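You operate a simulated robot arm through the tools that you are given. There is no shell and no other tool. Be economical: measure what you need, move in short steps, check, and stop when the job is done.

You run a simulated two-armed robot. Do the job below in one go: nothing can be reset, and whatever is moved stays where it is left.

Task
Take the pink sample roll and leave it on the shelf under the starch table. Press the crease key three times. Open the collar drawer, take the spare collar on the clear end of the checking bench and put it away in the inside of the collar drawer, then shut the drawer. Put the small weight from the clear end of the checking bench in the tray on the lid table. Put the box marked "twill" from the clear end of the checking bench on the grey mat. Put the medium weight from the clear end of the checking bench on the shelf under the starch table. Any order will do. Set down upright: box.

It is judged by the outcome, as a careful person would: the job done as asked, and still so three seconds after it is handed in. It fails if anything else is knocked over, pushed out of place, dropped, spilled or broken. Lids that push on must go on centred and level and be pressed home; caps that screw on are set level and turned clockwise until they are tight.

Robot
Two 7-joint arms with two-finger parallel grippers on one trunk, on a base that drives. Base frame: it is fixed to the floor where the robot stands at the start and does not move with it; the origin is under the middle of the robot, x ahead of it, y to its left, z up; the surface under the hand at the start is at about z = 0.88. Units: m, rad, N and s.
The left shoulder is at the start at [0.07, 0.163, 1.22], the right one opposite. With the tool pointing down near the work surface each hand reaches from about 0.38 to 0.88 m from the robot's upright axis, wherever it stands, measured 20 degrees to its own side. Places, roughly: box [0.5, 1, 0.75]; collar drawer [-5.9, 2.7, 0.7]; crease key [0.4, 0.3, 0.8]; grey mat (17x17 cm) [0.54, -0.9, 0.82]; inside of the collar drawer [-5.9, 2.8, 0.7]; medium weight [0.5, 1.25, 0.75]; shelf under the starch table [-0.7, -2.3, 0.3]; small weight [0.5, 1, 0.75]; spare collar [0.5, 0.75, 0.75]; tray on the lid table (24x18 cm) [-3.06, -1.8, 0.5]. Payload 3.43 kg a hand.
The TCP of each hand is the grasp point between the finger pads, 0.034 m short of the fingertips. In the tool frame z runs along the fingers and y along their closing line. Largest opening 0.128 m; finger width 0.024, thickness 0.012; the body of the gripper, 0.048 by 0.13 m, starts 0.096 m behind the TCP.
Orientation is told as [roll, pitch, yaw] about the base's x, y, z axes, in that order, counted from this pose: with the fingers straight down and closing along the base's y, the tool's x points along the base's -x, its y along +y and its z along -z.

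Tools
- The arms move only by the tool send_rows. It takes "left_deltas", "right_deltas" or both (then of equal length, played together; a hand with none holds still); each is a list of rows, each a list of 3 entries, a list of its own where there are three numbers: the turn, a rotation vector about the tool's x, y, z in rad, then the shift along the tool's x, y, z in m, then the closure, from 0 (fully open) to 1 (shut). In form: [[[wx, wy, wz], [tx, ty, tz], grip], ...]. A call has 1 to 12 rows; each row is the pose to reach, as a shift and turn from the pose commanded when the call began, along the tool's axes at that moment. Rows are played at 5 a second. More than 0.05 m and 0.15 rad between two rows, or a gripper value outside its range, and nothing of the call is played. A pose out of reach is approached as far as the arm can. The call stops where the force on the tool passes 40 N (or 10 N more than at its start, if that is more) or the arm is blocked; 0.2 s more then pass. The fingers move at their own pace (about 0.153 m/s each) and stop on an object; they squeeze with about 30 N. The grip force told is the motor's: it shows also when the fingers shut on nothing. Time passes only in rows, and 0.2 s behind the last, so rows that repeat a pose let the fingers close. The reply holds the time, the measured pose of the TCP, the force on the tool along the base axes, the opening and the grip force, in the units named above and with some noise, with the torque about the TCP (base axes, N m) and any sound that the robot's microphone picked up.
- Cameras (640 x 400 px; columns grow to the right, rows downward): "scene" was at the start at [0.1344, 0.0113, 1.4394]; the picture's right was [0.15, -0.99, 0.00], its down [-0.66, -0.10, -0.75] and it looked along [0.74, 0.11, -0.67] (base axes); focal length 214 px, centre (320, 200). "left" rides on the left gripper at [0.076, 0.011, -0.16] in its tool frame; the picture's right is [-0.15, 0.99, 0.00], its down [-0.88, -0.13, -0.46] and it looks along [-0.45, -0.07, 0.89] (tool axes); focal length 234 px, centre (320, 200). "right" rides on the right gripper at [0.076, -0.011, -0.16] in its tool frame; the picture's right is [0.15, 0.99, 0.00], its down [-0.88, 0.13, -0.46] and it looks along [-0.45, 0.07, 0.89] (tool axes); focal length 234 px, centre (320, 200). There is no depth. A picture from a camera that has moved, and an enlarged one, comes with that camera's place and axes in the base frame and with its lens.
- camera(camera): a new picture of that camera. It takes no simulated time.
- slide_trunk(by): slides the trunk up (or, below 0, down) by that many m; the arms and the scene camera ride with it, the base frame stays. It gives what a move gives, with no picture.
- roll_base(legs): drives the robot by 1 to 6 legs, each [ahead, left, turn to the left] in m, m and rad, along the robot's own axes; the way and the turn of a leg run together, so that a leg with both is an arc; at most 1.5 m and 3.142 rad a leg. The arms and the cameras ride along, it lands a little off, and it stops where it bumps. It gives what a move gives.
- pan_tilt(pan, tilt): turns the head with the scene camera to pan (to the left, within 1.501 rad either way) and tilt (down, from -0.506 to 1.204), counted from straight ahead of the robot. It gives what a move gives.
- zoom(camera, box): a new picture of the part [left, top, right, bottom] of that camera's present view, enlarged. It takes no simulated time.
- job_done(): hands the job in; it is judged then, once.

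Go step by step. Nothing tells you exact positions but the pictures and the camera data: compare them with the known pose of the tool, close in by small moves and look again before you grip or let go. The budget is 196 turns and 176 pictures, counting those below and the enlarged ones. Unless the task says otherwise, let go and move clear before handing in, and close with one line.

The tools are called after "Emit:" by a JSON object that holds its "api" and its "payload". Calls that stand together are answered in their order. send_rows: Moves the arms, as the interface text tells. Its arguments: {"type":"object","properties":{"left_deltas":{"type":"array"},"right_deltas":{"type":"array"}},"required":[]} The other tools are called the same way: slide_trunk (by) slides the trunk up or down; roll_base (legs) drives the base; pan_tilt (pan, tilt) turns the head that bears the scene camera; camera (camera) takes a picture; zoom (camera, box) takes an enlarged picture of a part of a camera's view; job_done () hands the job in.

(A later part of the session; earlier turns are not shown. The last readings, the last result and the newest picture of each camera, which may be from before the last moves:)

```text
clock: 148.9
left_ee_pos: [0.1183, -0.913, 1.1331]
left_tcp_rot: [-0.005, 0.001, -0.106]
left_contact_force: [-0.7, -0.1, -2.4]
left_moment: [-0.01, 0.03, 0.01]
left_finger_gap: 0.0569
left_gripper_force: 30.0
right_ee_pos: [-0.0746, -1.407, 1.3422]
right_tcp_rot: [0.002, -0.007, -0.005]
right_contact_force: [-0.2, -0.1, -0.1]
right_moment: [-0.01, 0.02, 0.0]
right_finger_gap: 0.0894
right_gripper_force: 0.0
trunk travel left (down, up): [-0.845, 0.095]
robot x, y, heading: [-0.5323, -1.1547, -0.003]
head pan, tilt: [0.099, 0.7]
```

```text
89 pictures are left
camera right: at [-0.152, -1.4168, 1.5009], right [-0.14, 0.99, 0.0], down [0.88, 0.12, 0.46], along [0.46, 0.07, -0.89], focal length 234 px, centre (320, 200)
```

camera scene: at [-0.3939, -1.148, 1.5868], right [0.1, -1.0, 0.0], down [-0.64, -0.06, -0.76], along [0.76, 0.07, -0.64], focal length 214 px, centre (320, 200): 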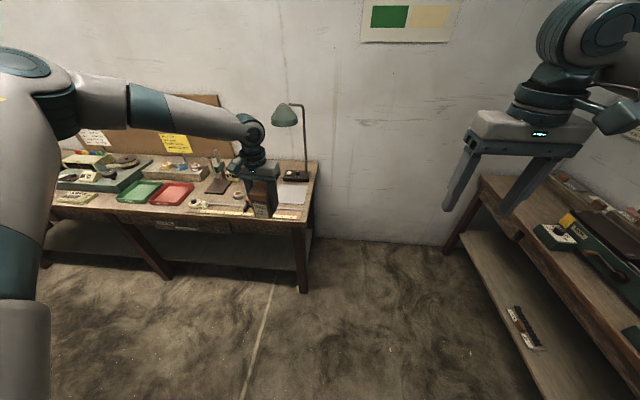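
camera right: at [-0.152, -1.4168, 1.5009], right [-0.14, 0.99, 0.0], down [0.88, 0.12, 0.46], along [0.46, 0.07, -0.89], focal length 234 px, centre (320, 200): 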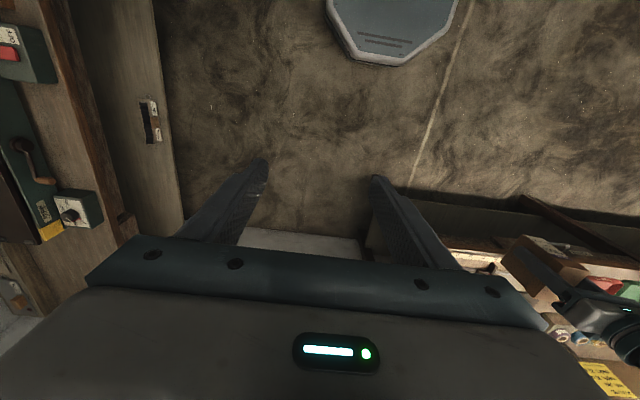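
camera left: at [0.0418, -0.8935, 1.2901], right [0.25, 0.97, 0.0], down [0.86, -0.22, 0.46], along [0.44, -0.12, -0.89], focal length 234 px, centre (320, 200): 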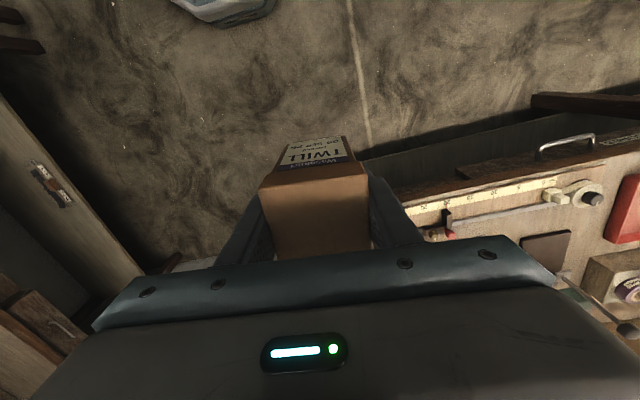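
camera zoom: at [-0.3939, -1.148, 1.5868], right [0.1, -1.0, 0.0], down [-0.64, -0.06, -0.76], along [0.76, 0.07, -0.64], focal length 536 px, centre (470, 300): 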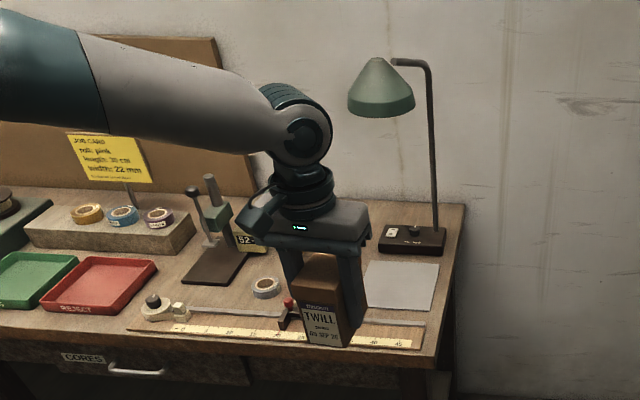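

The mat is at about (0.543, -0.90), with a gauge ruler in front and a lamp behind. I'll lower the box to pass above the gauge but under the lamp shade and drive in.

Emit:
{"api": "slide_trunk", "payload": {"by": -0.15}}

Emit:
{"api": "roll_base", "payload": {"legs": [[0.3, -0.012, 0.0]]}}

Emit:
{"api": "camera", "payload": {"camera": "scene"}}

Emit:
{"api": "camera", "payload": {"camera": "left"}}

```text
clock: 150.6
left_ee_pos: [0.1182, -0.9127, 0.9816]
left_tcp_rot: [-0.007, 0.0, -0.104]
left_contact_force: [-0.3, 0.0, -2.1]
left_moment: [-0.01, 0.04, -0.01]
left_finger_gap: 0.0569
left_gripper_force: 30.0
right_ee_pos: [-0.0743, -1.4074, 1.1923]
right_tcp_rot: [0.001, -0.007, -0.005]
right_contact_force: [-0.1, 0.5, 0.3]
right_moment: [0.0, -0.03, 0.01]
right_finger_gap: 0.0896
right_gripper_force: 0.1
trunk travel left (down, up): [-0.695, 0.245]
robot x, y, heading: [-0.5304, -1.1572, -0.001]
head pan, tilt: [0.099, 0.7]
```

```text
clock: 152.6
left_ee_pos: [0.4137, -0.9292, 0.9828]
left_tcp_rot: [-0.006, 0.001, -0.109]
left_contact_force: [0.7, -0.3, -2.0]
left_moment: [-0.02, -0.01, 0.03]
left_finger_gap: 0.057
left_gripper_force: 30.3
right_ee_pos: [0.2212, -1.4215, 1.1909]
right_tcp_rot: [0.002, -0.007, -0.007]
right_contact_force: [-0.3, -0.5, 0.0]
right_moment: [-0.01, 0.02, -0.03]
right_finger_gap: 0.0896
right_gripper_force: 0.0
trunk travel left (down, up): [-0.695, 0.245]
robot x, y, heading: [-0.2333, -1.1681, -0.005]
head pan, tilt: [0.099, 0.7]
```

```text
88 pictures are left
camera scene: at [-0.0992, -1.1627, 1.4369], right [0.09, -1.0, 0.0], down [-0.64, -0.06, -0.77], along [0.76, 0.07, -0.64], focal length 214 px, centre (320, 200)
```

scene: 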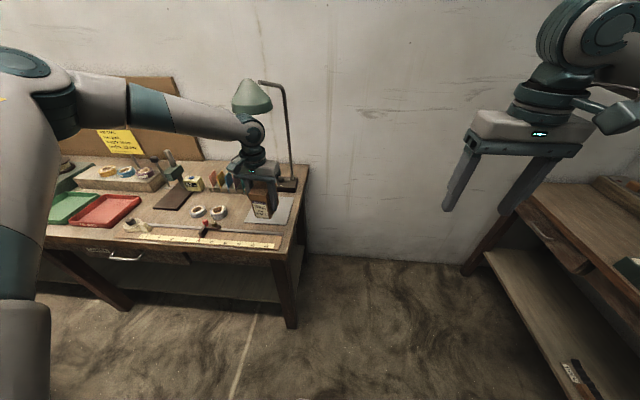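

```text
87 pictures are left
camera left: at [0.3376, -0.9098, 1.1407], right [0.25, 0.97, 0.0], down [0.86, -0.22, 0.46], along [0.44, -0.12, -0.89], focal length 234 px, centre (320, 200)
```

left: 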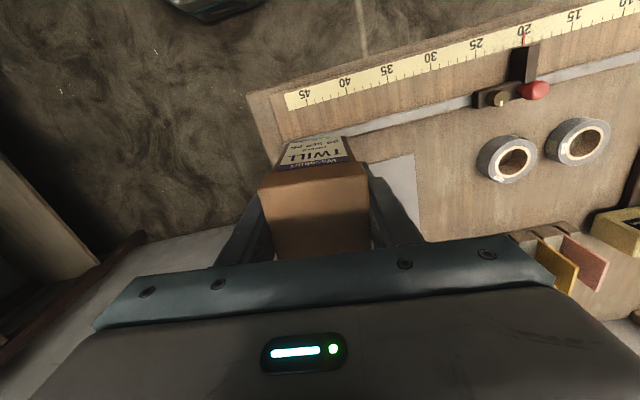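

Emit:
{"api": "roll_base", "payload": {"legs": [[0.1, 0.014, 0.0]]}}

Emit:
{"api": "zoom", "payload": {"camera": "scene", "box": [180, 60, 340, 240]}}

Emit:
{"api": "camera", "payload": {"camera": "left"}}

```text
clock: 153.7
left_ee_pos: [0.4673, -0.9216, 0.9824]
left_tcp_rot: [-0.008, 0.006, -0.124]
left_contact_force: [0.5, -0.3, -1.3]
left_moment: [-0.01, 0.01, 0.0]
left_finger_gap: 0.057
left_gripper_force: 30.1
right_ee_pos: [0.2859, -1.4111, 1.191]
right_tcp_rot: [0.0, -0.007, -0.002]
right_contact_force: [0.1, 0.3, -0.4]
right_moment: [0.01, 0.0, -0.04]
right_finger_gap: 0.0897
right_gripper_force: 0.0
trunk travel left (down, up): [-0.695, 0.245]
robot x, y, heading: [-0.1704, -1.1601, -0.001]
head pan, tilt: [0.099, 0.7]
stopped in leg 1: the robot was blocked; the commanded pose is now the measured one
```

```text
2.22 times, centred on (260, 150) of scene
camera zoom: at [-0.0369, -1.1532, 1.4374], right [0.1, -1.0, 0.0], down [-0.64, -0.06, -0.77], along [0.76, 0.08, -0.64], focal length 477 px, centre (453, 311)
```

zoom: 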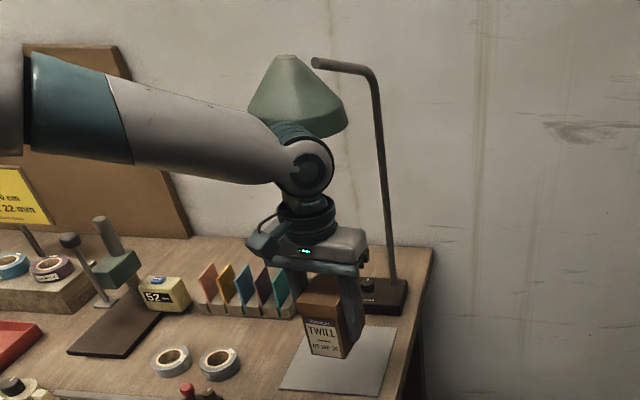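

```text
85 pictures are left
camera left: at [0.3927, -0.901, 1.1417], right [0.27, 0.96, -0.01], down [0.86, -0.23, 0.45], along [0.43, -0.13, -0.89], focal length 234 px, centre (320, 200)
```

left: 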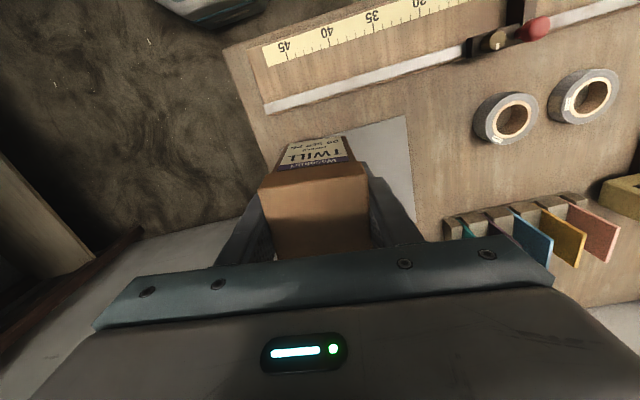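

The wrist knuckle has touched the lamp shade and stopped the base. I'll back off and check the lamp.

Emit:
{"api": "roll_base", "payload": {"legs": [[-0.12, 0, 0.0]]}}

Emit:
{"api": "zoom", "payload": {"camera": "scene", "box": [180, 60, 340, 240]}}

```text
clock: 154.9
left_ee_pos: [0.3533, -0.9226, 0.9789]
left_tcp_rot: [-0.005, 0.01, -0.125]
left_contact_force: [0.4, -0.2, -1.9]
left_moment: [0.0, 0.02, 0.01]
left_finger_gap: 0.057
left_gripper_force: 30.1
right_ee_pos: [0.1701, -1.4103, 1.1901]
right_tcp_rot: [0.002, -0.002, -0.006]
right_contact_force: [0.2, -0.3, -1.0]
right_moment: [-0.01, 0.0, 0.02]
right_finger_gap: 0.0896
right_gripper_force: 0.0
trunk travel left (down, up): [-0.695, 0.245]
robot x, y, heading: [-0.2872, -1.1621, 0.002]
head pan, tilt: [0.099, 0.7]
```

```text
2.22 times, centred on (260, 150) of scene
camera zoom: at [-0.1502, -1.1528, 1.4367], right [0.1, -1.0, 0.0], down [-0.64, -0.06, -0.76], along [0.76, 0.07, -0.64], focal length 477 px, centre (453, 311)
```

zoom: 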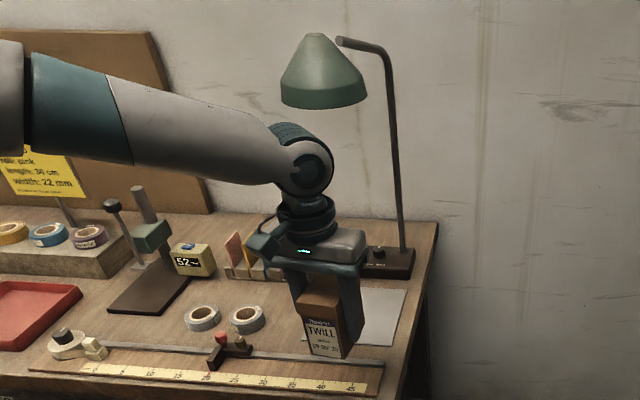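

The lamp stands unmoved; its shade hangs over the mat at about (0.56, -0.90), rim z≈1.215, and my wrist was too high. I'll lower the trunk so the wrist passes below the rim, then creep in.

Emit:
{"api": "slide_trunk", "payload": {"by": -0.067}}

Emit:
{"api": "roll_base", "payload": {"legs": [[0.1, -0.006, 0.0]]}}

Emit:
{"api": "zoom", "payload": {"camera": "scene", "box": [180, 40, 340, 220]}}

Emit:
{"api": "camera", "payload": {"camera": "left"}}

```text
clock: 156.0
left_ee_pos: [0.352, -0.9229, 0.9126]
left_tcp_rot: [-0.007, 0.011, -0.125]
left_contact_force: [-0.6, 0.1, -1.3]
left_moment: [0.0, 0.03, -0.02]
left_finger_gap: 0.0568
left_gripper_force: 30.4
right_ee_pos: [0.1693, -1.4097, 1.1232]
right_tcp_rot: [0.003, -0.005, -0.005]
right_contact_force: [-0.4, -0.8, 0.2]
right_moment: [-0.01, -0.03, 0.0]
right_finger_gap: 0.0897
right_gripper_force: 0.2
trunk travel left (down, up): [-0.628, 0.312]
robot x, y, heading: [-0.2848, -1.1601, 0.001]
head pan, tilt: [0.099, 0.7]
```

```text
clock: 157.1
left_ee_pos: [0.4496, -0.9295, 0.913]
left_tcp_rot: [-0.008, 0.01, -0.123]
left_contact_force: [1.1, 0.3, -2.2]
left_moment: [0.0, 0.04, -0.03]
left_finger_gap: 0.0567
left_gripper_force: 29.8
right_ee_pos: [0.2674, -1.416, 1.1228]
right_tcp_rot: [0.003, -0.003, -0.004]
right_contact_force: [0.5, -0.4, -1.3]
right_moment: [-0.01, 0.01, 0.02]
right_finger_gap: 0.0896
right_gripper_force: 0.1
trunk travel left (down, up): [-0.628, 0.312]
robot x, y, heading: [-0.1889, -1.1655, 0.001]
head pan, tilt: [0.099, 0.7]
```

```text
2.22 times, centred on (260, 130) of scene
camera zoom: at [-0.0527, -1.159, 1.3698], right [0.1, -1.0, 0.0], down [-0.64, -0.06, -0.76], along [0.76, 0.07, -0.64], focal length 477 px, centre (453, 356)
```

zoom: 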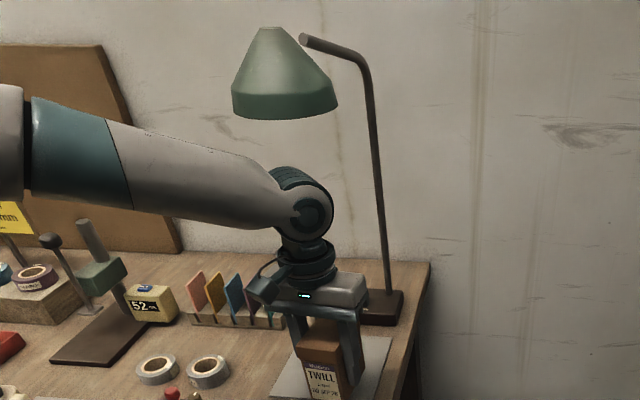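

```text
82 pictures are left
camera left: at [0.3763, -0.9072, 1.0718], right [0.27, 0.96, -0.01], down [0.86, -0.23, 0.45], along [0.43, -0.13, -0.89], focal length 234 px, centre (320, 200)
```

left: 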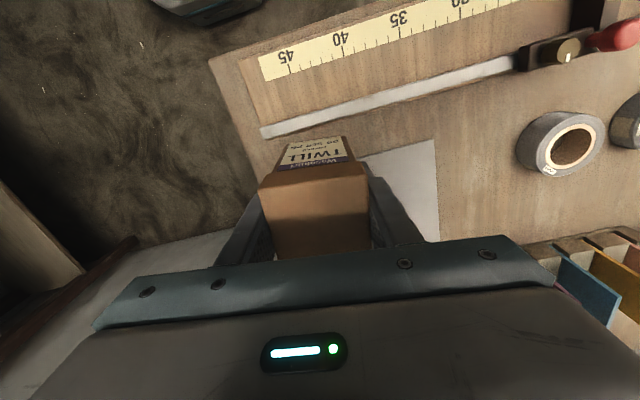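

Emit:
{"api": "slide_trunk", "payload": {"by": -0.02}}

Emit:
{"api": "roll_base", "payload": {"legs": [[0.064, 0.004, 0.0]]}}

Emit:
{"api": "zoom", "payload": {"camera": "scene", "box": [180, 40, 340, 220]}}

Emit:
{"api": "camera", "payload": {"camera": "left"}}

```text
clock: 157.8
left_ee_pos: [0.4504, -0.9276, 0.8918]
left_tcp_rot: [-0.01, 0.011, -0.124]
left_contact_force: [-0.5, -0.6, -1.2]
left_moment: [0.03, 0.02, -0.04]
left_finger_gap: 0.0567
left_gripper_force: 29.6
right_ee_pos: [0.2693, -1.4161, 1.1025]
right_tcp_rot: [0.002, -0.003, -0.004]
right_contact_force: [0.2, 0.6, -0.5]
right_moment: [0.02, -0.01, 0.0]
right_finger_gap: 0.0894
right_gripper_force: 0.0
trunk travel left (down, up): [-0.608, 0.332]
robot x, y, heading: [-0.1896, -1.1637, -0.001]
head pan, tilt: [0.099, 0.7]
```

```text
clock: 158.8
left_ee_pos: [0.513, -0.9248, 0.8923]
left_tcp_rot: [-0.01, 0.009, -0.124]
left_contact_force: [0.2, -0.5, -1.5]
left_moment: [0.03, 0.05, -0.01]
left_finger_gap: 0.0571
left_gripper_force: 30.2
right_ee_pos: [0.3295, -1.4135, 1.1032]
right_tcp_rot: [0.002, -0.004, -0.004]
right_contact_force: [1.2, 0.0, 0.2]
right_moment: [0.0, 0.04, 0.03]
right_finger_gap: 0.0894
right_gripper_force: 0.0
trunk travel left (down, up): [-0.608, 0.332]
robot x, y, heading: [-0.1269, -1.159, -0.004]
head pan, tilt: [0.099, 0.7]
```

```text
2.22 times, centred on (260, 130) of scene
camera zoom: at [0.0098, -1.1552, 1.3498], right [0.1, -1.0, 0.0], down [-0.64, -0.06, -0.76], along [0.76, 0.07, -0.64], focal length 477 px, centre (453, 356)
```

zoom: 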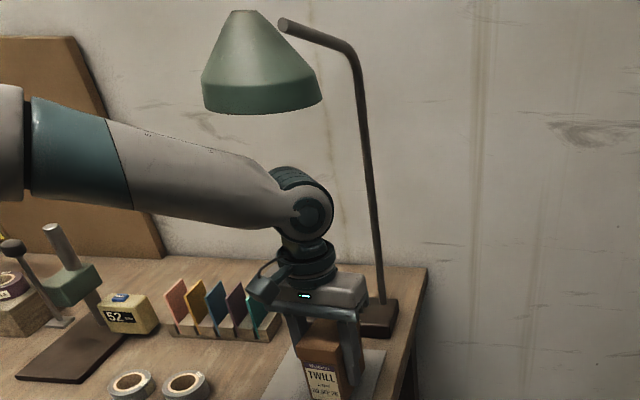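

```text
80 pictures are left
camera left: at [0.4389, -0.9037, 1.0517], right [0.27, 0.96, -0.01], down [0.86, -0.24, 0.45], along [0.43, -0.13, -0.89], focal length 234 px, centre (320, 200)
```

left: 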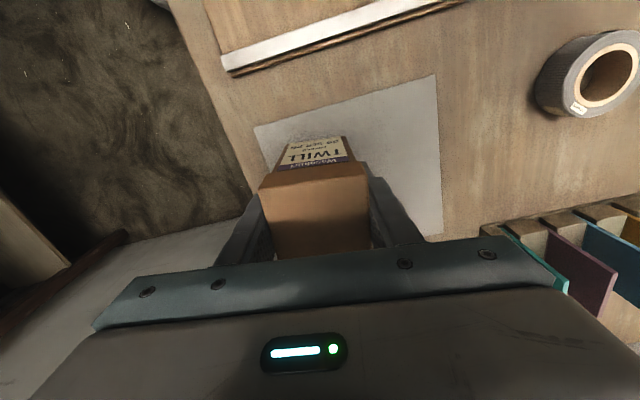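

Emit:
{"api": "slide_trunk", "payload": {"by": -0.012}}

Emit:
{"api": "slide_trunk", "payload": {"by": -0.005}}

```text
clock: 159.4
left_ee_pos: [0.5137, -0.9251, 0.8789]
left_tcp_rot: [-0.01, 0.01, -0.125]
left_contact_force: [1.1, -0.8, -1.4]
left_moment: [0.0, 0.05, -0.02]
left_finger_gap: 0.0568
left_gripper_force: 29.8
right_ee_pos: [0.3313, -1.4117, 1.0905]
right_tcp_rot: [0.002, -0.002, -0.006]
right_contact_force: [0.2, -0.2, -0.7]
right_moment: [0.04, 0.01, 0.0]
right_finger_gap: 0.0894
right_gripper_force: 0.1
trunk travel left (down, up): [-0.596, 0.344]
robot x, y, heading: [-0.1292, -1.1656, 0.004]
head pan, tilt: [0.099, 0.7]
```

```text
clock: 159.9
left_ee_pos: [0.5122, -0.9245, 0.8775]
left_tcp_rot: [-0.008, 0.008, -0.123]
left_contact_force: [-0.7, -0.4, 3.8]
left_moment: [0.14, -0.3, 0.03]
left_finger_gap: 0.0567
left_gripper_force: 29.6
right_ee_pos: [0.3289, -1.4113, 1.0862]
right_tcp_rot: [0.001, -0.003, -0.006]
right_contact_force: [-0.3, 0.2, -0.3]
right_moment: [0.03, 0.01, -0.01]
right_finger_gap: 0.0897
right_gripper_force: 0.0
trunk travel left (down, up): [-0.591, 0.349]
robot x, y, heading: [-0.1269, -1.1625, 0.0]
head pan, tilt: [0.099, 0.7]
```

The box touches the mat. Another 2 mm, then open moderately.

Emit:
{"api": "slide_trunk", "payload": {"by": -0.002}}

Emit:
{"api": "send_rows", "payload": {"left_deltas": [[[0, 0, 0], [0, 0, 0], 0.5], [[0, 0, 0], [0, 0, 0], 0.35], [[0, 0, 0], [0, 0, 0], 0.25], [[0, 0, 0], [0, 0, 0], 0.25]]}}

Emit:
{"api": "camera", "payload": {"camera": "left"}}

```text
clock: 160.4
left_ee_pos: [0.5123, -0.925, 0.8762]
left_tcp_rot: [-0.007, 0.006, -0.123]
left_contact_force: [0.3, 2.3, 16.8]
left_moment: [0.49, -1.08, 0.11]
left_finger_gap: 0.057
left_gripper_force: 30.1
right_ee_pos: [0.3281, -1.4122, 1.0843]
right_tcp_rot: [0.002, -0.005, -0.006]
right_contact_force: [-0.1, -0.9, 0.1]
right_moment: [-0.01, -0.02, 0.02]
right_finger_gap: 0.0893
right_gripper_force: 0.0
trunk travel left (down, up): [-0.589, 0.351]
robot x, y, heading: [-0.128, -1.1603, 0.003]
head pan, tilt: [0.099, 0.7]
```

```text
clock: 161.4
left_ee_pos: [0.5116, -0.9243, 0.8742]
left_tcp_rot: [-0.006, 0.01, -0.123]
left_contact_force: [-0.1, 0.2, 0.1]
left_moment: [0.0, 0.02, 0.01]
left_finger_gap: 0.096
left_gripper_force: 0.1
right_ee_pos: [0.3296, -1.4136, 1.0836]
right_tcp_rot: [0.002, -0.005, -0.005]
right_contact_force: [0.0, -0.2, -0.1]
right_moment: [0.01, 0.0, -0.05]
right_finger_gap: 0.0895
right_gripper_force: 0.0
trunk travel left (down, up): [-0.589, 0.351]
robot x, y, heading: [-0.1305, -1.1616, -0.002]
head pan, tilt: [0.099, 0.7]
```

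```text
79 pictures are left
camera left: at [0.4382, -0.9037, 1.033], right [0.27, 0.96, -0.01], down [0.86, -0.24, 0.45], along [0.43, -0.13, -0.89], focal length 234 px, centre (320, 200)
```

left: 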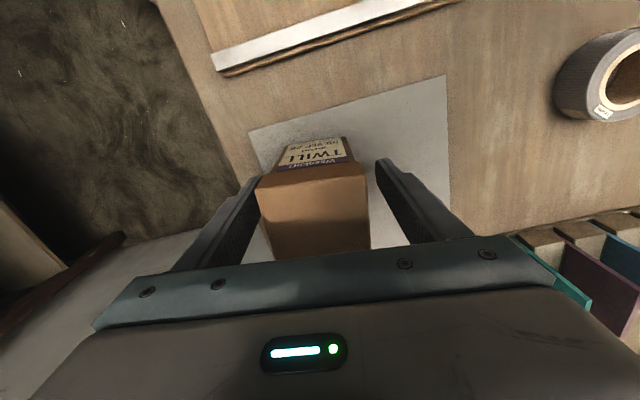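

Box stands on the mat. I'll rise 2.5 cm (still under the shade) and back straight out.

Emit:
{"api": "slide_trunk", "payload": {"by": 0.025}}

Emit:
{"api": "roll_base", "payload": {"legs": [[-0.4, 0, 0.0]]}}

Emit:
{"api": "camera", "payload": {"camera": "scene"}}

Emit:
{"api": "zoom", "payload": {"camera": "scene", "box": [180, 60, 340, 240]}}

```text
clock: 162.2
left_ee_pos: [0.5127, -0.9245, 0.8989]
left_tcp_rot: [-0.009, 0.01, -0.124]
left_contact_force: [-0.6, 0.4, -0.2]
left_moment: [0.01, 0.01, -0.03]
left_finger_gap: 0.096
left_gripper_force: 0.0
right_ee_pos: [0.3293, -1.4118, 1.109]
right_tcp_rot: [0.003, -0.002, -0.005]
right_contact_force: [0.4, 0.1, 0.0]
right_moment: [0.04, -0.01, 0.0]
right_finger_gap: 0.0897
right_gripper_force: 0.1
trunk travel left (down, up): [-0.614, 0.326]
robot x, y, heading: [-0.1275, -1.1616, -0.0]
head pan, tilt: [0.099, 0.7]
```

```text
clock: 164.7
left_ee_pos: [0.1092, -0.9214, 0.8986]
left_tcp_rot: [-0.006, 0.011, -0.118]
left_contact_force: [0.1, 0.5, 0.0]
left_moment: [0.01, 0.02, 0.0]
left_finger_gap: 0.0958
left_gripper_force: 0.1
right_ee_pos: [-0.0701, -1.4096, 1.1086]
right_tcp_rot: [0.001, -0.003, 0.005]
right_contact_force: [-0.6, -0.4, -0.5]
right_moment: [-0.02, -0.02, -0.01]
right_finger_gap: 0.0893
right_gripper_force: 0.1
trunk travel left (down, up): [-0.614, 0.326]
robot x, y, heading: [-0.5317, -1.1613, 0.005]
head pan, tilt: [0.099, 0.7]
```

```text
78 pictures are left
camera scene: at [-0.3931, -1.1547, 1.3558], right [0.1, -0.99, 0.0], down [-0.64, -0.07, -0.76], along [0.76, 0.08, -0.64], focal length 214 px, centre (320, 200)
```

scene: 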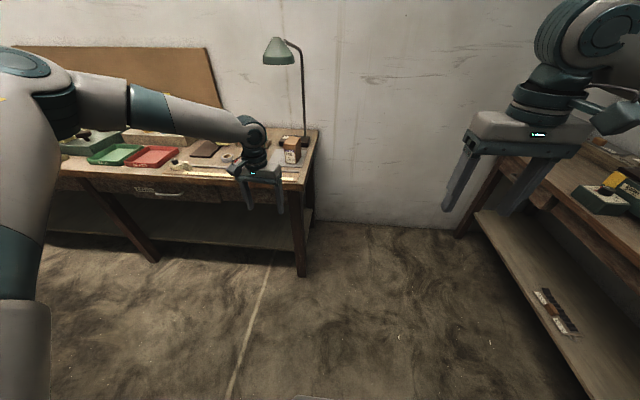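

```text
2.22 times, centred on (260, 150) of scene
camera zoom: at [-0.3931, -1.1547, 1.3558], right [0.1, -0.99, 0.0], down [-0.64, -0.07, -0.76], along [0.76, 0.08, -0.64], focal length 477 px, centre (453, 311)
```

zoom: 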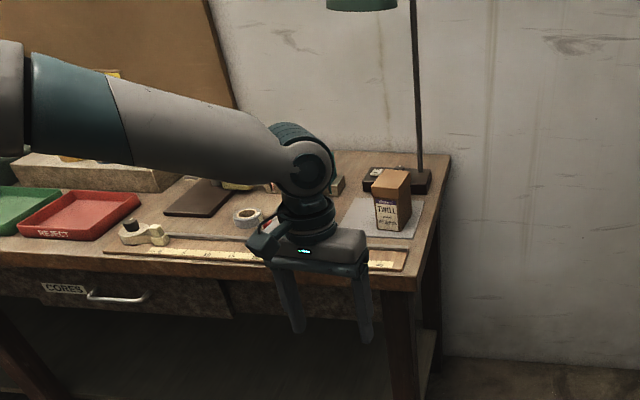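

TWILL stands upright on the mat. Now back to the left end for the small weight and the collar.

Emit:
{"api": "slide_trunk", "payload": {"by": 0.08}}

Emit:
{"api": "roll_base", "payload": {"legs": [[0, 1.4, -0.005], [0, 0.46, 0], [0.38, 0, 0]]}}

Emit:
{"api": "pan_tilt", "payload": {"pan": 0.2, "tilt": 0.8}}

Emit:
{"api": "camera", "payload": {"camera": "scene"}}

Emit:
{"api": "camera", "payload": {"camera": "left"}}

```text
clock: 165.8
left_ee_pos: [0.1091, -0.9204, 0.978]
left_tcp_rot: [-0.008, 0.011, -0.118]
left_contact_force: [-0.2, 0.6, -0.8]
left_moment: [0.02, 0.02, -0.02]
left_finger_gap: 0.0963
left_gripper_force: 0.0
right_ee_pos: [-0.0705, -1.4103, 1.1888]
right_tcp_rot: [0.001, -0.004, 0.003]
right_contact_force: [-0.5, -0.3, 0.5]
right_moment: [0.02, -0.02, 0.03]
right_finger_gap: 0.0894
right_gripper_force: 0.0
trunk travel left (down, up): [-0.694, 0.246]
robot x, y, heading: [-0.5303, -1.1598, 0.007]
head pan, tilt: [0.099, 0.7]
```

```text
clock: 177.1
left_ee_pos: [0.4659, 0.9364, 0.979]
left_tcp_rot: [-0.007, 0.01, -0.104]
left_contact_force: [-0.5, -0.4, -0.2]
left_moment: [-0.04, 0.0, -0.03]
left_finger_gap: 0.096
left_gripper_force: 0.1
right_ee_pos: [0.2928, 0.4463, 1.1889]
right_tcp_rot: [0.001, -0.004, 0.014]
right_contact_force: [0.0, 0.1, -0.4]
right_moment: [-0.02, -0.02, 0.01]
right_finger_gap: 0.0893
right_gripper_force: 0.0
trunk travel left (down, up): [-0.694, 0.246]
robot x, y, heading: [-0.1678, 0.6878, 0.023]
head pan, tilt: [0.099, 0.7]
```

```text
clock: 177.8
left_ee_pos: [0.4672, 0.9369, 0.9785]
left_tcp_rot: [-0.01, 0.01, -0.106]
left_contact_force: [0.0, 0.6, 1.0]
left_moment: [-0.01, 0.02, 0.0]
left_finger_gap: 0.0959
left_gripper_force: 0.0
right_ee_pos: [0.2944, 0.4444, 1.1875]
right_tcp_rot: [0.002, -0.003, 0.013]
right_contact_force: [0.3, -1.4, 0.0]
right_moment: [-0.01, 0.04, 0.01]
right_finger_gap: 0.0895
right_gripper_force: 0.1
trunk travel left (down, up): [-0.694, 0.246]
robot x, y, heading: [-0.1689, 0.6872, 0.014]
head pan, tilt: [0.201, 0.799]
```

```text
76 pictures are left
camera scene: at [-0.037, 0.7044, 1.4275], right [0.22, -0.98, 0.0], down [-0.7, -0.15, -0.7], along [0.68, 0.15, -0.72], focal length 214 px, centre (320, 200)
```

scene: 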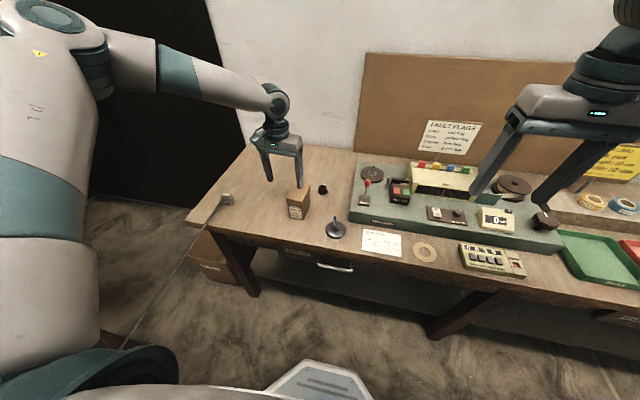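

```text
75 pictures are left
camera left: at [0.3928, 0.9567, 1.1375], right [0.25, 0.97, -0.01], down [0.87, -0.22, 0.45], along [0.43, -0.12, -0.89], focal length 234 px, centre (320, 200)
```

left: 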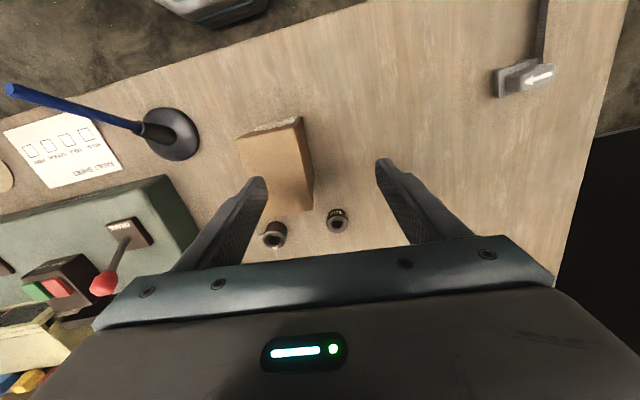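

Emit:
{"api": "slide_trunk", "payload": {"by": 0.02}}

Emit:
{"api": "roll_base", "payload": {"legs": [[0.112, -0.006, 0]]}}

Emit:
{"api": "send_rows", "payload": {"left_deltas": [[[0, 0, 0], [0, 0, 0], 0.4], [[0, 0, 0], [0, 0, 0], 0.4]]}}

Emit:
{"api": "camera", "payload": {"camera": "left"}}

```text
clock: 178.4
left_ee_pos: [0.467, 0.9374, 0.9977]
left_tcp_rot: [-0.009, 0.011, -0.104]
left_contact_force: [0.2, 1.2, 0.6]
left_moment: [-0.01, -0.01, -0.03]
left_finger_gap: 0.096
left_gripper_force: 0.0
right_ee_pos: [0.2943, 0.4459, 1.2092]
right_tcp_rot: [0.0, -0.005, 0.013]
right_contact_force: [0.6, -0.1, 0.1]
right_moment: [0.02, 0.0, 0.0]
right_finger_gap: 0.0895
right_gripper_force: 0.0
trunk travel left (down, up): [-0.714, 0.226]
robot x, y, heading: [-0.1676, 0.6851, 0.019]
head pan, tilt: [0.201, 0.799]
```

```text
clock: 179.7
left_ee_pos: [0.5793, 0.9322, 0.9999]
left_tcp_rot: [-0.008, 0.008, -0.106]
left_contact_force: [-0.1, 0.7, 0.3]
left_moment: [0.01, 0.0, 0.04]
left_finger_gap: 0.0961
left_gripper_force: 0.0
right_ee_pos: [0.4053, 0.4404, 1.2084]
right_tcp_rot: [0.0, -0.003, 0.013]
right_contact_force: [0.6, -0.2, -0.1]
right_moment: [-0.02, -0.01, -0.02]
right_finger_gap: 0.0894
right_gripper_force: 0.1
trunk travel left (down, up): [-0.714, 0.226]
robot x, y, heading: [-0.0521, 0.6844, 0.012]
head pan, tilt: [0.201, 0.799]
```

```text
clock: 180.3
left_ee_pos: [0.5795, 0.9318, 0.9984]
left_tcp_rot: [-0.009, 0.01, -0.108]
left_contact_force: [1.1, -0.3, -1.0]
left_moment: [0.0, -0.01, -0.02]
left_finger_gap: 0.0769
left_gripper_force: 0.1
right_ee_pos: [0.4068, 0.4396, 1.2083]
right_tcp_rot: [0.001, -0.004, 0.013]
right_contact_force: [0.7, 0.7, 0.3]
right_moment: [0.0, 0.0, -0.03]
right_finger_gap: 0.0895
right_gripper_force: 0.0
trunk travel left (down, up): [-0.714, 0.226]
robot x, y, heading: [-0.0595, 0.6844, 0.019]
head pan, tilt: [0.201, 0.799]
```

```text
74 pictures are left
camera left: at [0.5058, 0.9514, 1.1578], right [0.25, 0.97, -0.01], down [0.87, -0.22, 0.45], along [0.43, -0.12, -0.89], focal length 234 px, centre (320, 200)
```

left: 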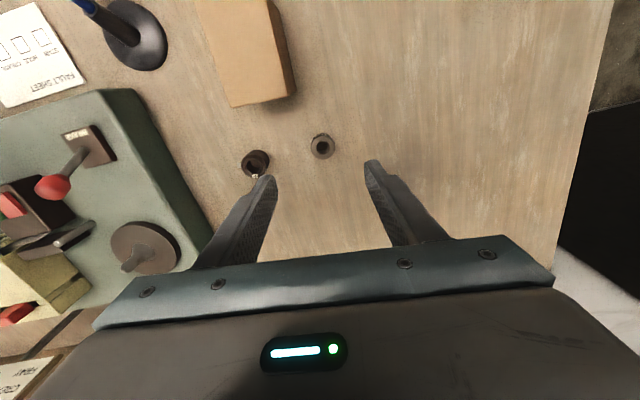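

Aligned above the small weight. Lower by trunk.

Emit:
{"api": "slide_trunk", "payload": {"by": -0.13}}

Emit:
{"api": "camera", "payload": {"camera": "left"}}

Emit:
{"api": "zoom", "payload": {"camera": "scene", "box": [230, 110, 360, 220]}}

```text
clock: 181.8
left_ee_pos: [0.5802, 0.932, 0.8691]
left_tcp_rot: [-0.009, 0.012, -0.107]
left_contact_force: [0.5, 0.0, -0.2]
left_moment: [0.01, -0.04, 0.03]
left_finger_gap: 0.0766
left_gripper_force: 0.1
right_ee_pos: [0.4051, 0.4415, 1.0796]
right_tcp_rot: [0.002, -0.003, 0.014]
right_contact_force: [0.2, 1.0, -1.1]
right_moment: [0.02, 0.01, -0.01]
right_finger_gap: 0.0898
right_gripper_force: 0.2
trunk travel left (down, up): [-0.584, 0.356]
robot x, y, heading: [-0.0521, 0.6859, 0.017]
head pan, tilt: [0.201, 0.799]
```

```text
73 pictures are left
camera left: at [0.5054, 0.9514, 1.0282], right [0.25, 0.97, -0.01], down [0.87, -0.22, 0.45], along [0.43, -0.12, -0.89], focal length 234 px, centre (320, 200)
```

left: 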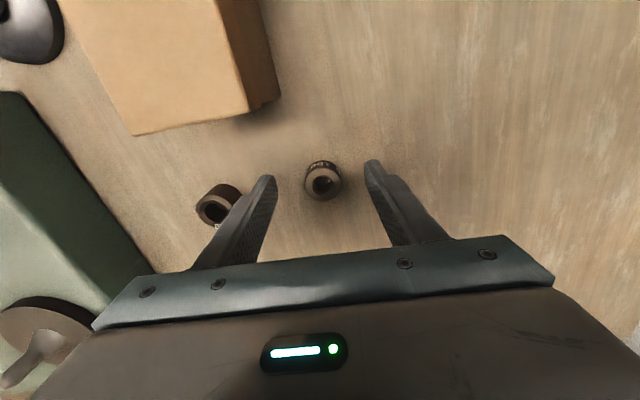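

```text
3.64 times, centred on (295, 165) of scene
camera zoom: at [0.075, 0.6999, 1.3176], right [0.21, -0.98, 0.0], down [-0.7, -0.15, -0.7], along [0.68, 0.15, -0.72], focal length 780 px, centre (411, 327)
```

zoom: 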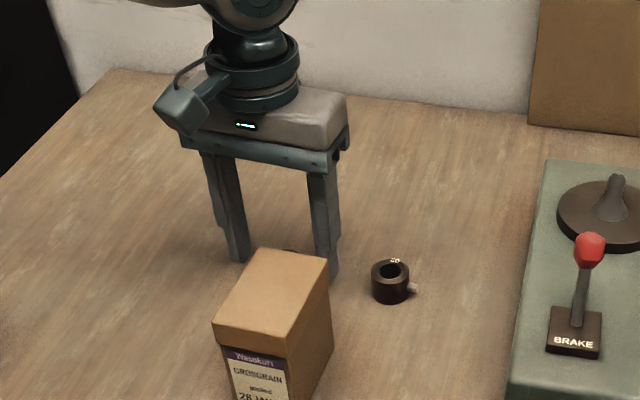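

Emit:
{"api": "slide_trunk", "payload": {"by": -0.012}}

Emit:
{"api": "send_rows", "payload": {"left_deltas": [[[0, 0, 0], [0, 0, 0], 0.6], [[0, 0, 0], [0, 0, 0], 0.8], [[0, 0, 0], [0, 0, 0], 1], [[0, 0, 0], [0, 0, 0], 1]]}}

Emit:
{"api": "slide_trunk", "payload": {"by": 0.2}}

Emit:
{"api": "camera", "payload": {"camera": "left"}}

```text
clock: 182.4
left_ee_pos: [0.5801, 0.9326, 0.8582]
left_tcp_rot: [-0.009, 0.011, -0.106]
left_contact_force: [-0.1, -1.2, 0.3]
left_moment: [-0.03, 0.01, 0.02]
left_finger_gap: 0.077
left_gripper_force: 0.0
right_ee_pos: [0.4053, 0.4399, 1.0668]
right_tcp_rot: [0.001, -0.003, 0.012]
right_contact_force: [0.0, 0.4, 0.3]
right_moment: [-0.01, -0.03, 0.01]
right_finger_gap: 0.0895
right_gripper_force: 0.2
trunk travel left (down, up): [-0.572, 0.368]
robot x, y, heading: [-0.0534, 0.6832, 0.015]
head pan, tilt: [0.201, 0.799]
```

```text
clock: 183.4
left_ee_pos: [0.58, 0.9307, 0.8562]
left_tcp_rot: [-0.007, 0.011, -0.106]
left_contact_force: [0.2, -0.7, 0.6]
left_moment: [0.0, 0.0, 0.02]
left_finger_gap: 0.032
left_gripper_force: 30.1
right_ee_pos: [0.4074, 0.4403, 1.0675]
right_tcp_rot: [0.0, -0.005, 0.012]
right_contact_force: [0.2, 0.7, 0.6]
right_moment: [0.0, 0.0, 0.01]
right_finger_gap: 0.0898
right_gripper_force: 0.1
trunk travel left (down, up): [-0.572, 0.368]
robot x, y, heading: [-0.0549, 0.6808, 0.014]
head pan, tilt: [0.201, 0.799]
```

```text
clock: 185.6
left_ee_pos: [0.5799, 0.9322, 1.0566]
left_tcp_rot: [-0.008, 0.012, -0.107]
left_contact_force: [0.1, -0.2, -1.7]
left_moment: [0.0, 0.05, 0.0]
left_finger_gap: 0.032
left_gripper_force: 30.0
right_ee_pos: [0.4057, 0.4416, 1.267]
right_tcp_rot: [0.002, -0.003, 0.012]
right_contact_force: [-0.4, -0.6, 0.1]
right_moment: [-0.06, 0.02, -0.02]
right_finger_gap: 0.0894
right_gripper_force: 0.1
trunk travel left (down, up): [-0.772, 0.168]
robot x, y, heading: [-0.0513, 0.6811, 0.017]
head pan, tilt: [0.201, 0.799]
```

```text
71 pictures are left
camera left: at [0.5058, 0.9514, 1.2158], right [0.25, 0.97, -0.01], down [0.87, -0.22, 0.45], along [0.43, -0.12, -0.89], focal length 234 px, centre (320, 200)
```

left: 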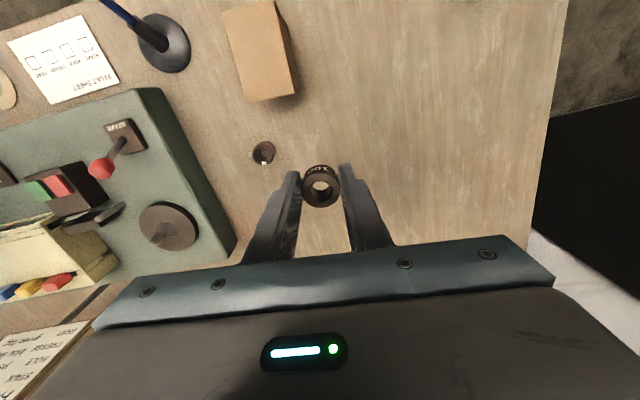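

Small weight held (32 mm). The collar's screw points toward -y, so the right hand will grip it fore-and-aft; I'll shift the base left and bring the right hand over it, turned a quarter.

Emit:
{"api": "roll_base", "payload": {"legs": [[0, 0.25, -0.015]]}}

Emit:
{"api": "send_rows", "payload": {"right_deltas": [[[0, 0, 0.14], [-0.014, 0.012, 0.012], 0.2], [[0, 0, 0.28], [-0.028, 0.024, 0.024], 0.3], [[0, 0, 0.42], [-0.042, 0.035, 0.037], 0.35], [[0, 0, 0.56], [-0.056, 0.047, 0.05], 0.35], [[0, 0, 0.7], [-0.07, 0.059, 0.062], 0.35], [[0, 0, 0.84], [-0.084, 0.07, 0.075], 0.35], [[0, 0, 0.98], [-0.098, 0.082, 0.087], 0.35], [[0, 0, 1.12], [-0.112, 0.094, 0.1], 0.35], [[0, 0, 1.26], [-0.126, 0.105, 0.112], 0.35], [[0, 0, 1.4], [-0.14, 0.117, 0.125], 0.35], [[0, 0, 1.54], [-0.154, 0.129, 0.14], 0.35], [[0, 0, 1.57], [-0.169, 0.14, 0.16], 0.35]]}}

Emit:
{"api": "camera", "payload": {"camera": "right"}}

```text
clock: 187.4
left_ee_pos: [0.5803, 1.1703, 1.057]
left_tcp_rot: [-0.007, 0.01, -0.121]
left_contact_force: [0.5, -0.1, -0.4]
left_moment: [0.0, 0.0, 0.02]
left_finger_gap: 0.0319
left_gripper_force: 30.1
right_ee_pos: [0.4, 0.6815, 1.266]
right_tcp_rot: [0.005, -0.003, -0.001]
right_contact_force: [0.4, -0.1, -0.1]
right_moment: [0.03, -0.02, -0.01]
right_finger_gap: 0.0897
right_gripper_force: 0.0
trunk travel left (down, up): [-0.772, 0.168]
robot x, y, heading: [-0.0582, 0.9297, -0.002]
head pan, tilt: [0.201, 0.799]
```

```text
clock: 190.0
left_ee_pos: [0.5812, 1.1713, 1.0563]
left_tcp_rot: [-0.009, 0.011, -0.119]
left_contact_force: [0.0, 0.2, -0.9]
left_moment: [0.02, 0.01, 0.03]
left_finger_gap: 0.0318
left_gripper_force: 29.9
right_ee_pos: [0.5704, 0.8242, 1.1057]
right_tcp_rot: [0.003, 0.001, -1.575]
right_contact_force: [0.5, -0.5, -0.3]
right_moment: [-0.03, 0.01, -0.01]
right_finger_gap: 0.0833
right_gripper_force: 0.1
trunk travel left (down, up): [-0.772, 0.168]
robot x, y, heading: [-0.0604, 0.9314, 0.007]
head pan, tilt: [0.201, 0.799]
```

```text
70 pictures are left
camera right: at [0.558, 0.9001, 1.2666], right [0.99, 0.14, 0.0], down [0.13, -0.88, 0.45], along [0.07, -0.45, -0.89], focal length 234 px, centre (320, 200)
```

right: 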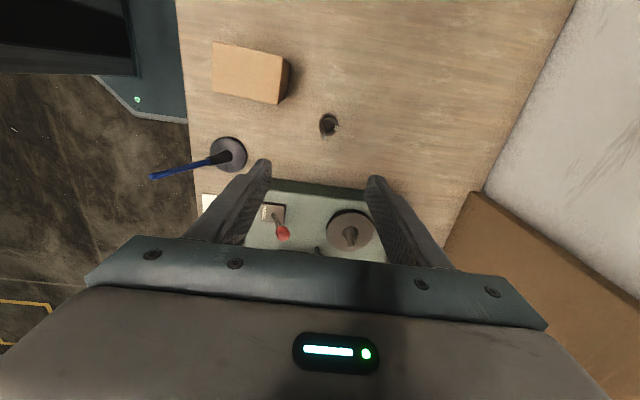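

Emit:
{"api": "send_rows", "payload": {"right_deltas": [[[0, 0, 0], [0.007, 0.005, 0.04], 0.35], [[0, 0, 0], [0.014, 0.009, 0.08], 0.35], [[0, 0, 0], [0.014, 0.009, 0.12], 0.35], [[0, 0, 0], [0.014, 0.009, 0.15], 0.35], [[0, 0, 0], [0.014, 0.009, 0.15], 0.35]]}}

Emit:
{"api": "zoom", "payload": {"camera": "right", "box": [220, 60, 440, 260]}}

Emit:
{"api": "zoom", "payload": {"camera": "scene", "box": [270, 90, 430, 230]}}

```text
clock: 191.2
left_ee_pos: [0.581, 1.1718, 1.0574]
left_tcp_rot: [-0.009, 0.01, -0.12]
left_contact_force: [0.3, -0.6, -1.2]
left_moment: [0.01, 0.06, -0.01]
left_finger_gap: 0.032
left_gripper_force: 29.9
right_ee_pos: [0.579, 0.8371, 0.9555]
right_tcp_rot: [0.003, 0.0, -1.57]
right_contact_force: [0.0, -0.1, -0.3]
right_moment: [-0.01, 0.0, 0.03]
right_finger_gap: 0.083
right_gripper_force: 0.1
trunk travel left (down, up): [-0.772, 0.168]
robot x, y, heading: [-0.0571, 0.9352, -0.0]
head pan, tilt: [0.201, 0.799]
```

```text
2.00 times, centred on (330, 160) of right
camera zoom: at [0.5665, 0.9134, 1.1163], right [0.99, 0.15, 0.0], down [0.13, -0.88, 0.45], along [0.07, -0.45, -0.89], focal length 468 px, centre (300, 280)
```

zoom: 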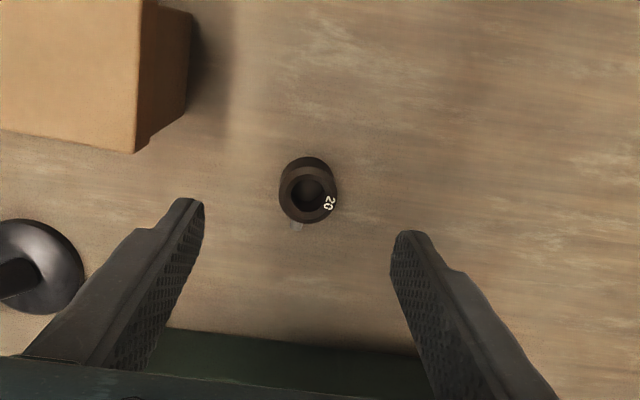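

```text
2.86 times, centred on (350, 160) of scene
camera zoom: at [0.0733, 0.947, 1.5055], right [0.2, -0.98, 0.0], down [-0.7, -0.14, -0.7], along [0.68, 0.14, -0.72], focal length 613 px, centre (234, 314)
```

zoom: 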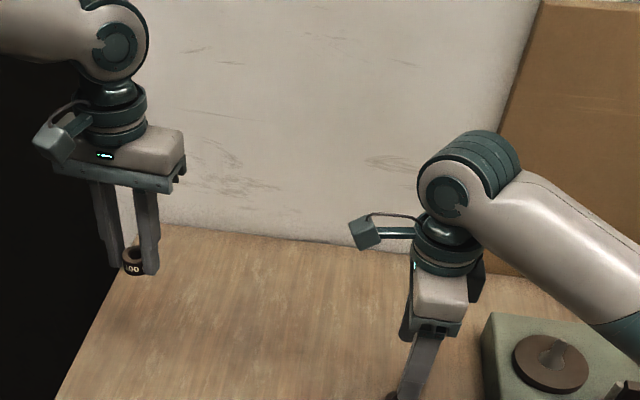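

Emit:
{"api": "send_rows", "payload": {"right_deltas": [[[0, 0, 0], [0, 0.004, 0.03], 0.35], [[0, 0, 0], [0, 0.004, 0.06], 0.35], [[0, 0, 0], [0, 0.004, 0.085], 0.35], [[0, 0, 0], [0, 0.004, 0.095], 0.35], [[0, 0, 0], [0, 0.004, 0.095], 0.35]]}}

Emit:
{"api": "camera", "payload": {"camera": "right"}}

```text
clock: 192.4
left_ee_pos: [0.5809, 1.172, 1.0564]
left_tcp_rot: [-0.009, 0.011, -0.121]
left_contact_force: [0.1, 1.1, -0.6]
left_moment: [0.04, 0.01, 0.0]
left_finger_gap: 0.0318
left_gripper_force: 30.3
right_ee_pos: [0.5854, 0.8365, 0.8615]
right_tcp_rot: [0.004, 0.001, -1.573]
right_contact_force: [-0.3, -0.1, 0.5]
right_moment: [0.02, -0.03, -0.01]
right_finger_gap: 0.0833
right_gripper_force: 0.2
trunk travel left (down, up): [-0.772, 0.168]
robot x, y, heading: [-0.0566, 0.9354, 0.006]
head pan, tilt: [0.201, 0.799]
```

```text
67 pictures are left
camera right: at [0.5726, 0.9125, 1.0229], right [0.99, 0.15, 0.0], down [0.13, -0.88, 0.45], along [0.07, -0.45, -0.89], focal length 234 px, centre (320, 200)
```

right: 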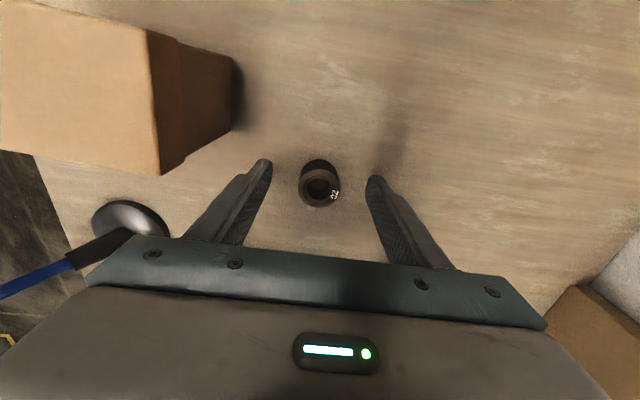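

Well centred. Lower 4 mm, close and lift.

Emit:
{"api": "send_rows", "payload": {"right_deltas": [[[0, 0, 0], [0, 0, 0.004], 0.35], [[0, 0, 0], [0, 0, 0.004], 0.6], [[0, 0, 0], [0, 0, 0.004], 1], [[0, 0, 0], [0, 0, 0.004], 1], [[0, 0, 0], [0, 0, 0.004], 1], [[0, 0, 0], [0, 0, -0.04], 1], [[0, 0, 0], [0, 0, -0.08], 1], [[0, 0, 0], [0, 0, -0.12], 1], [[0, 0, 0], [0, 0, -0.16], 1], [[0, 0, 0], [0, 0, -0.2], 1], [[0, 0, 0], [0, 0, -0.24], 1]]}}

Emit:
{"api": "zoom", "payload": {"camera": "right", "box": [220, 60, 440, 260]}}

```text
clock: 194.8
left_ee_pos: [0.5807, 1.1714, 1.056]
left_tcp_rot: [-0.009, 0.007, -0.121]
left_contact_force: [0.1, 0.3, -0.7]
left_moment: [-0.02, -0.04, 0.03]
left_finger_gap: 0.0314
left_gripper_force: 30.5
right_ee_pos: [0.5833, 0.8375, 1.105]
right_tcp_rot: [0.004, 0.002, -1.573]
right_contact_force: [-0.4, -0.2, -0.3]
right_moment: [0.02, -0.01, -0.02]
right_finger_gap: 0.0339
right_gripper_force: 29.7
trunk travel left (down, up): [-0.772, 0.168]
robot x, y, heading: [-0.0534, 0.9283, 0.001]
head pan, tilt: [0.201, 0.799]
```

```text
2.00 times, centred on (330, 160) of right
camera zoom: at [0.5706, 0.9137, 1.2651], right [0.99, 0.15, 0.0], down [0.13, -0.88, 0.46], along [0.07, -0.45, -0.89], focal length 468 px, centre (300, 280)
```

zoom: 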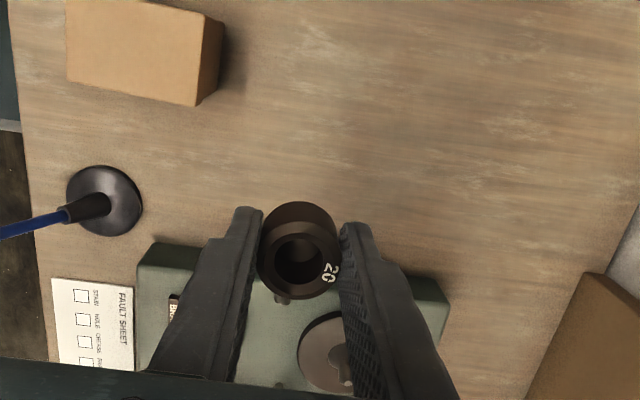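

Both items are in hand. I'll back away and turn toward the lid table to survey the route.

Emit:
{"api": "roll_base", "payload": {"legs": [[-0.7, -0.2, 0], [0, 0, -2.3]]}}

Emit:
{"api": "pan_tilt", "payload": {"pan": 0.0, "tilt": 0.4}}

Emit:
{"api": "camera", "payload": {"camera": "scene"}}

```text
clock: 204.2
left_ee_pos: [-1.0125, 0.1001, 1.0573]
left_tcp_rot: [-0.01, 0.011, -2.418]
left_contact_force: [0.9, 0.1, -1.3]
left_moment: [0.02, 0.0, 0.02]
left_finger_gap: 0.032
left_gripper_force: 29.9
right_ee_pos: [-1.2629, 0.3206, 1.1049]
right_tcp_rot: [0.003, 0.002, 2.413]
right_contact_force: [0.7, 0.2, -0.6]
right_moment: [0.02, 0.0, -0.02]
right_finger_gap: 0.0334
right_gripper_force: 30.3
trunk travel left (down, up): [-0.772, 0.168]
robot x, y, heading: [-0.7666, 0.7355, -2.293]
head pan, tilt: [0.201, 0.799]
```

```text
clock: 205.1
left_ee_pos: [-1.0112, 0.1012, 1.0572]
left_tcp_rot: [-0.008, 0.011, -2.42]
left_contact_force: [-0.3, 0.1, -0.4]
left_moment: [-0.02, -0.03, 0.0]
left_finger_gap: 0.0319
left_gripper_force: 30.2
right_ee_pos: [-1.2622, 0.3202, 1.1041]
right_tcp_rot: [0.003, 0.002, 2.412]
right_contact_force: [-0.5, -0.5, -1.5]
right_moment: [0.03, -0.02, 0.0]
right_finger_gap: 0.0337
right_gripper_force: 29.7
trunk travel left (down, up): [-0.772, 0.168]
robot x, y, heading: [-0.7685, 0.7364, -2.297]
head pan, tilt: [0.0, 0.4]
```

```text
65 pictures are left
camera scene: at [-0.8597, 0.6279, 1.5405], right [-0.75, 0.66, 0.0], down [0.26, 0.29, -0.92], along [-0.61, -0.69, -0.39], focal length 214 px, centre (320, 200)
```

scene: 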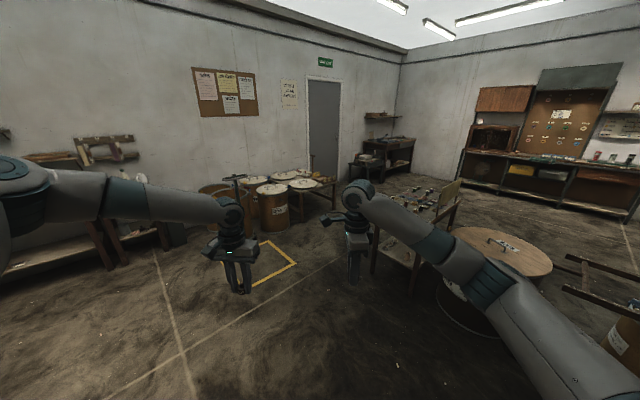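

Emit:
{"api": "zoom", "payload": {"camera": "scene", "box": [180, 130, 400, 300]}}

```text
2.35 times, centred on (290, 215) of scene
camera zoom: at [-0.8597, 0.6279, 1.5405], right [-0.75, 0.66, 0.0], down [0.26, 0.29, -0.92], along [-0.61, -0.69, -0.39], focal length 505 px, centre (391, 165)
```

zoom: 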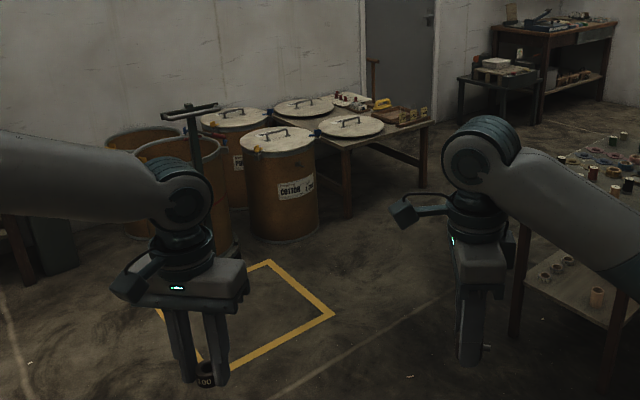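

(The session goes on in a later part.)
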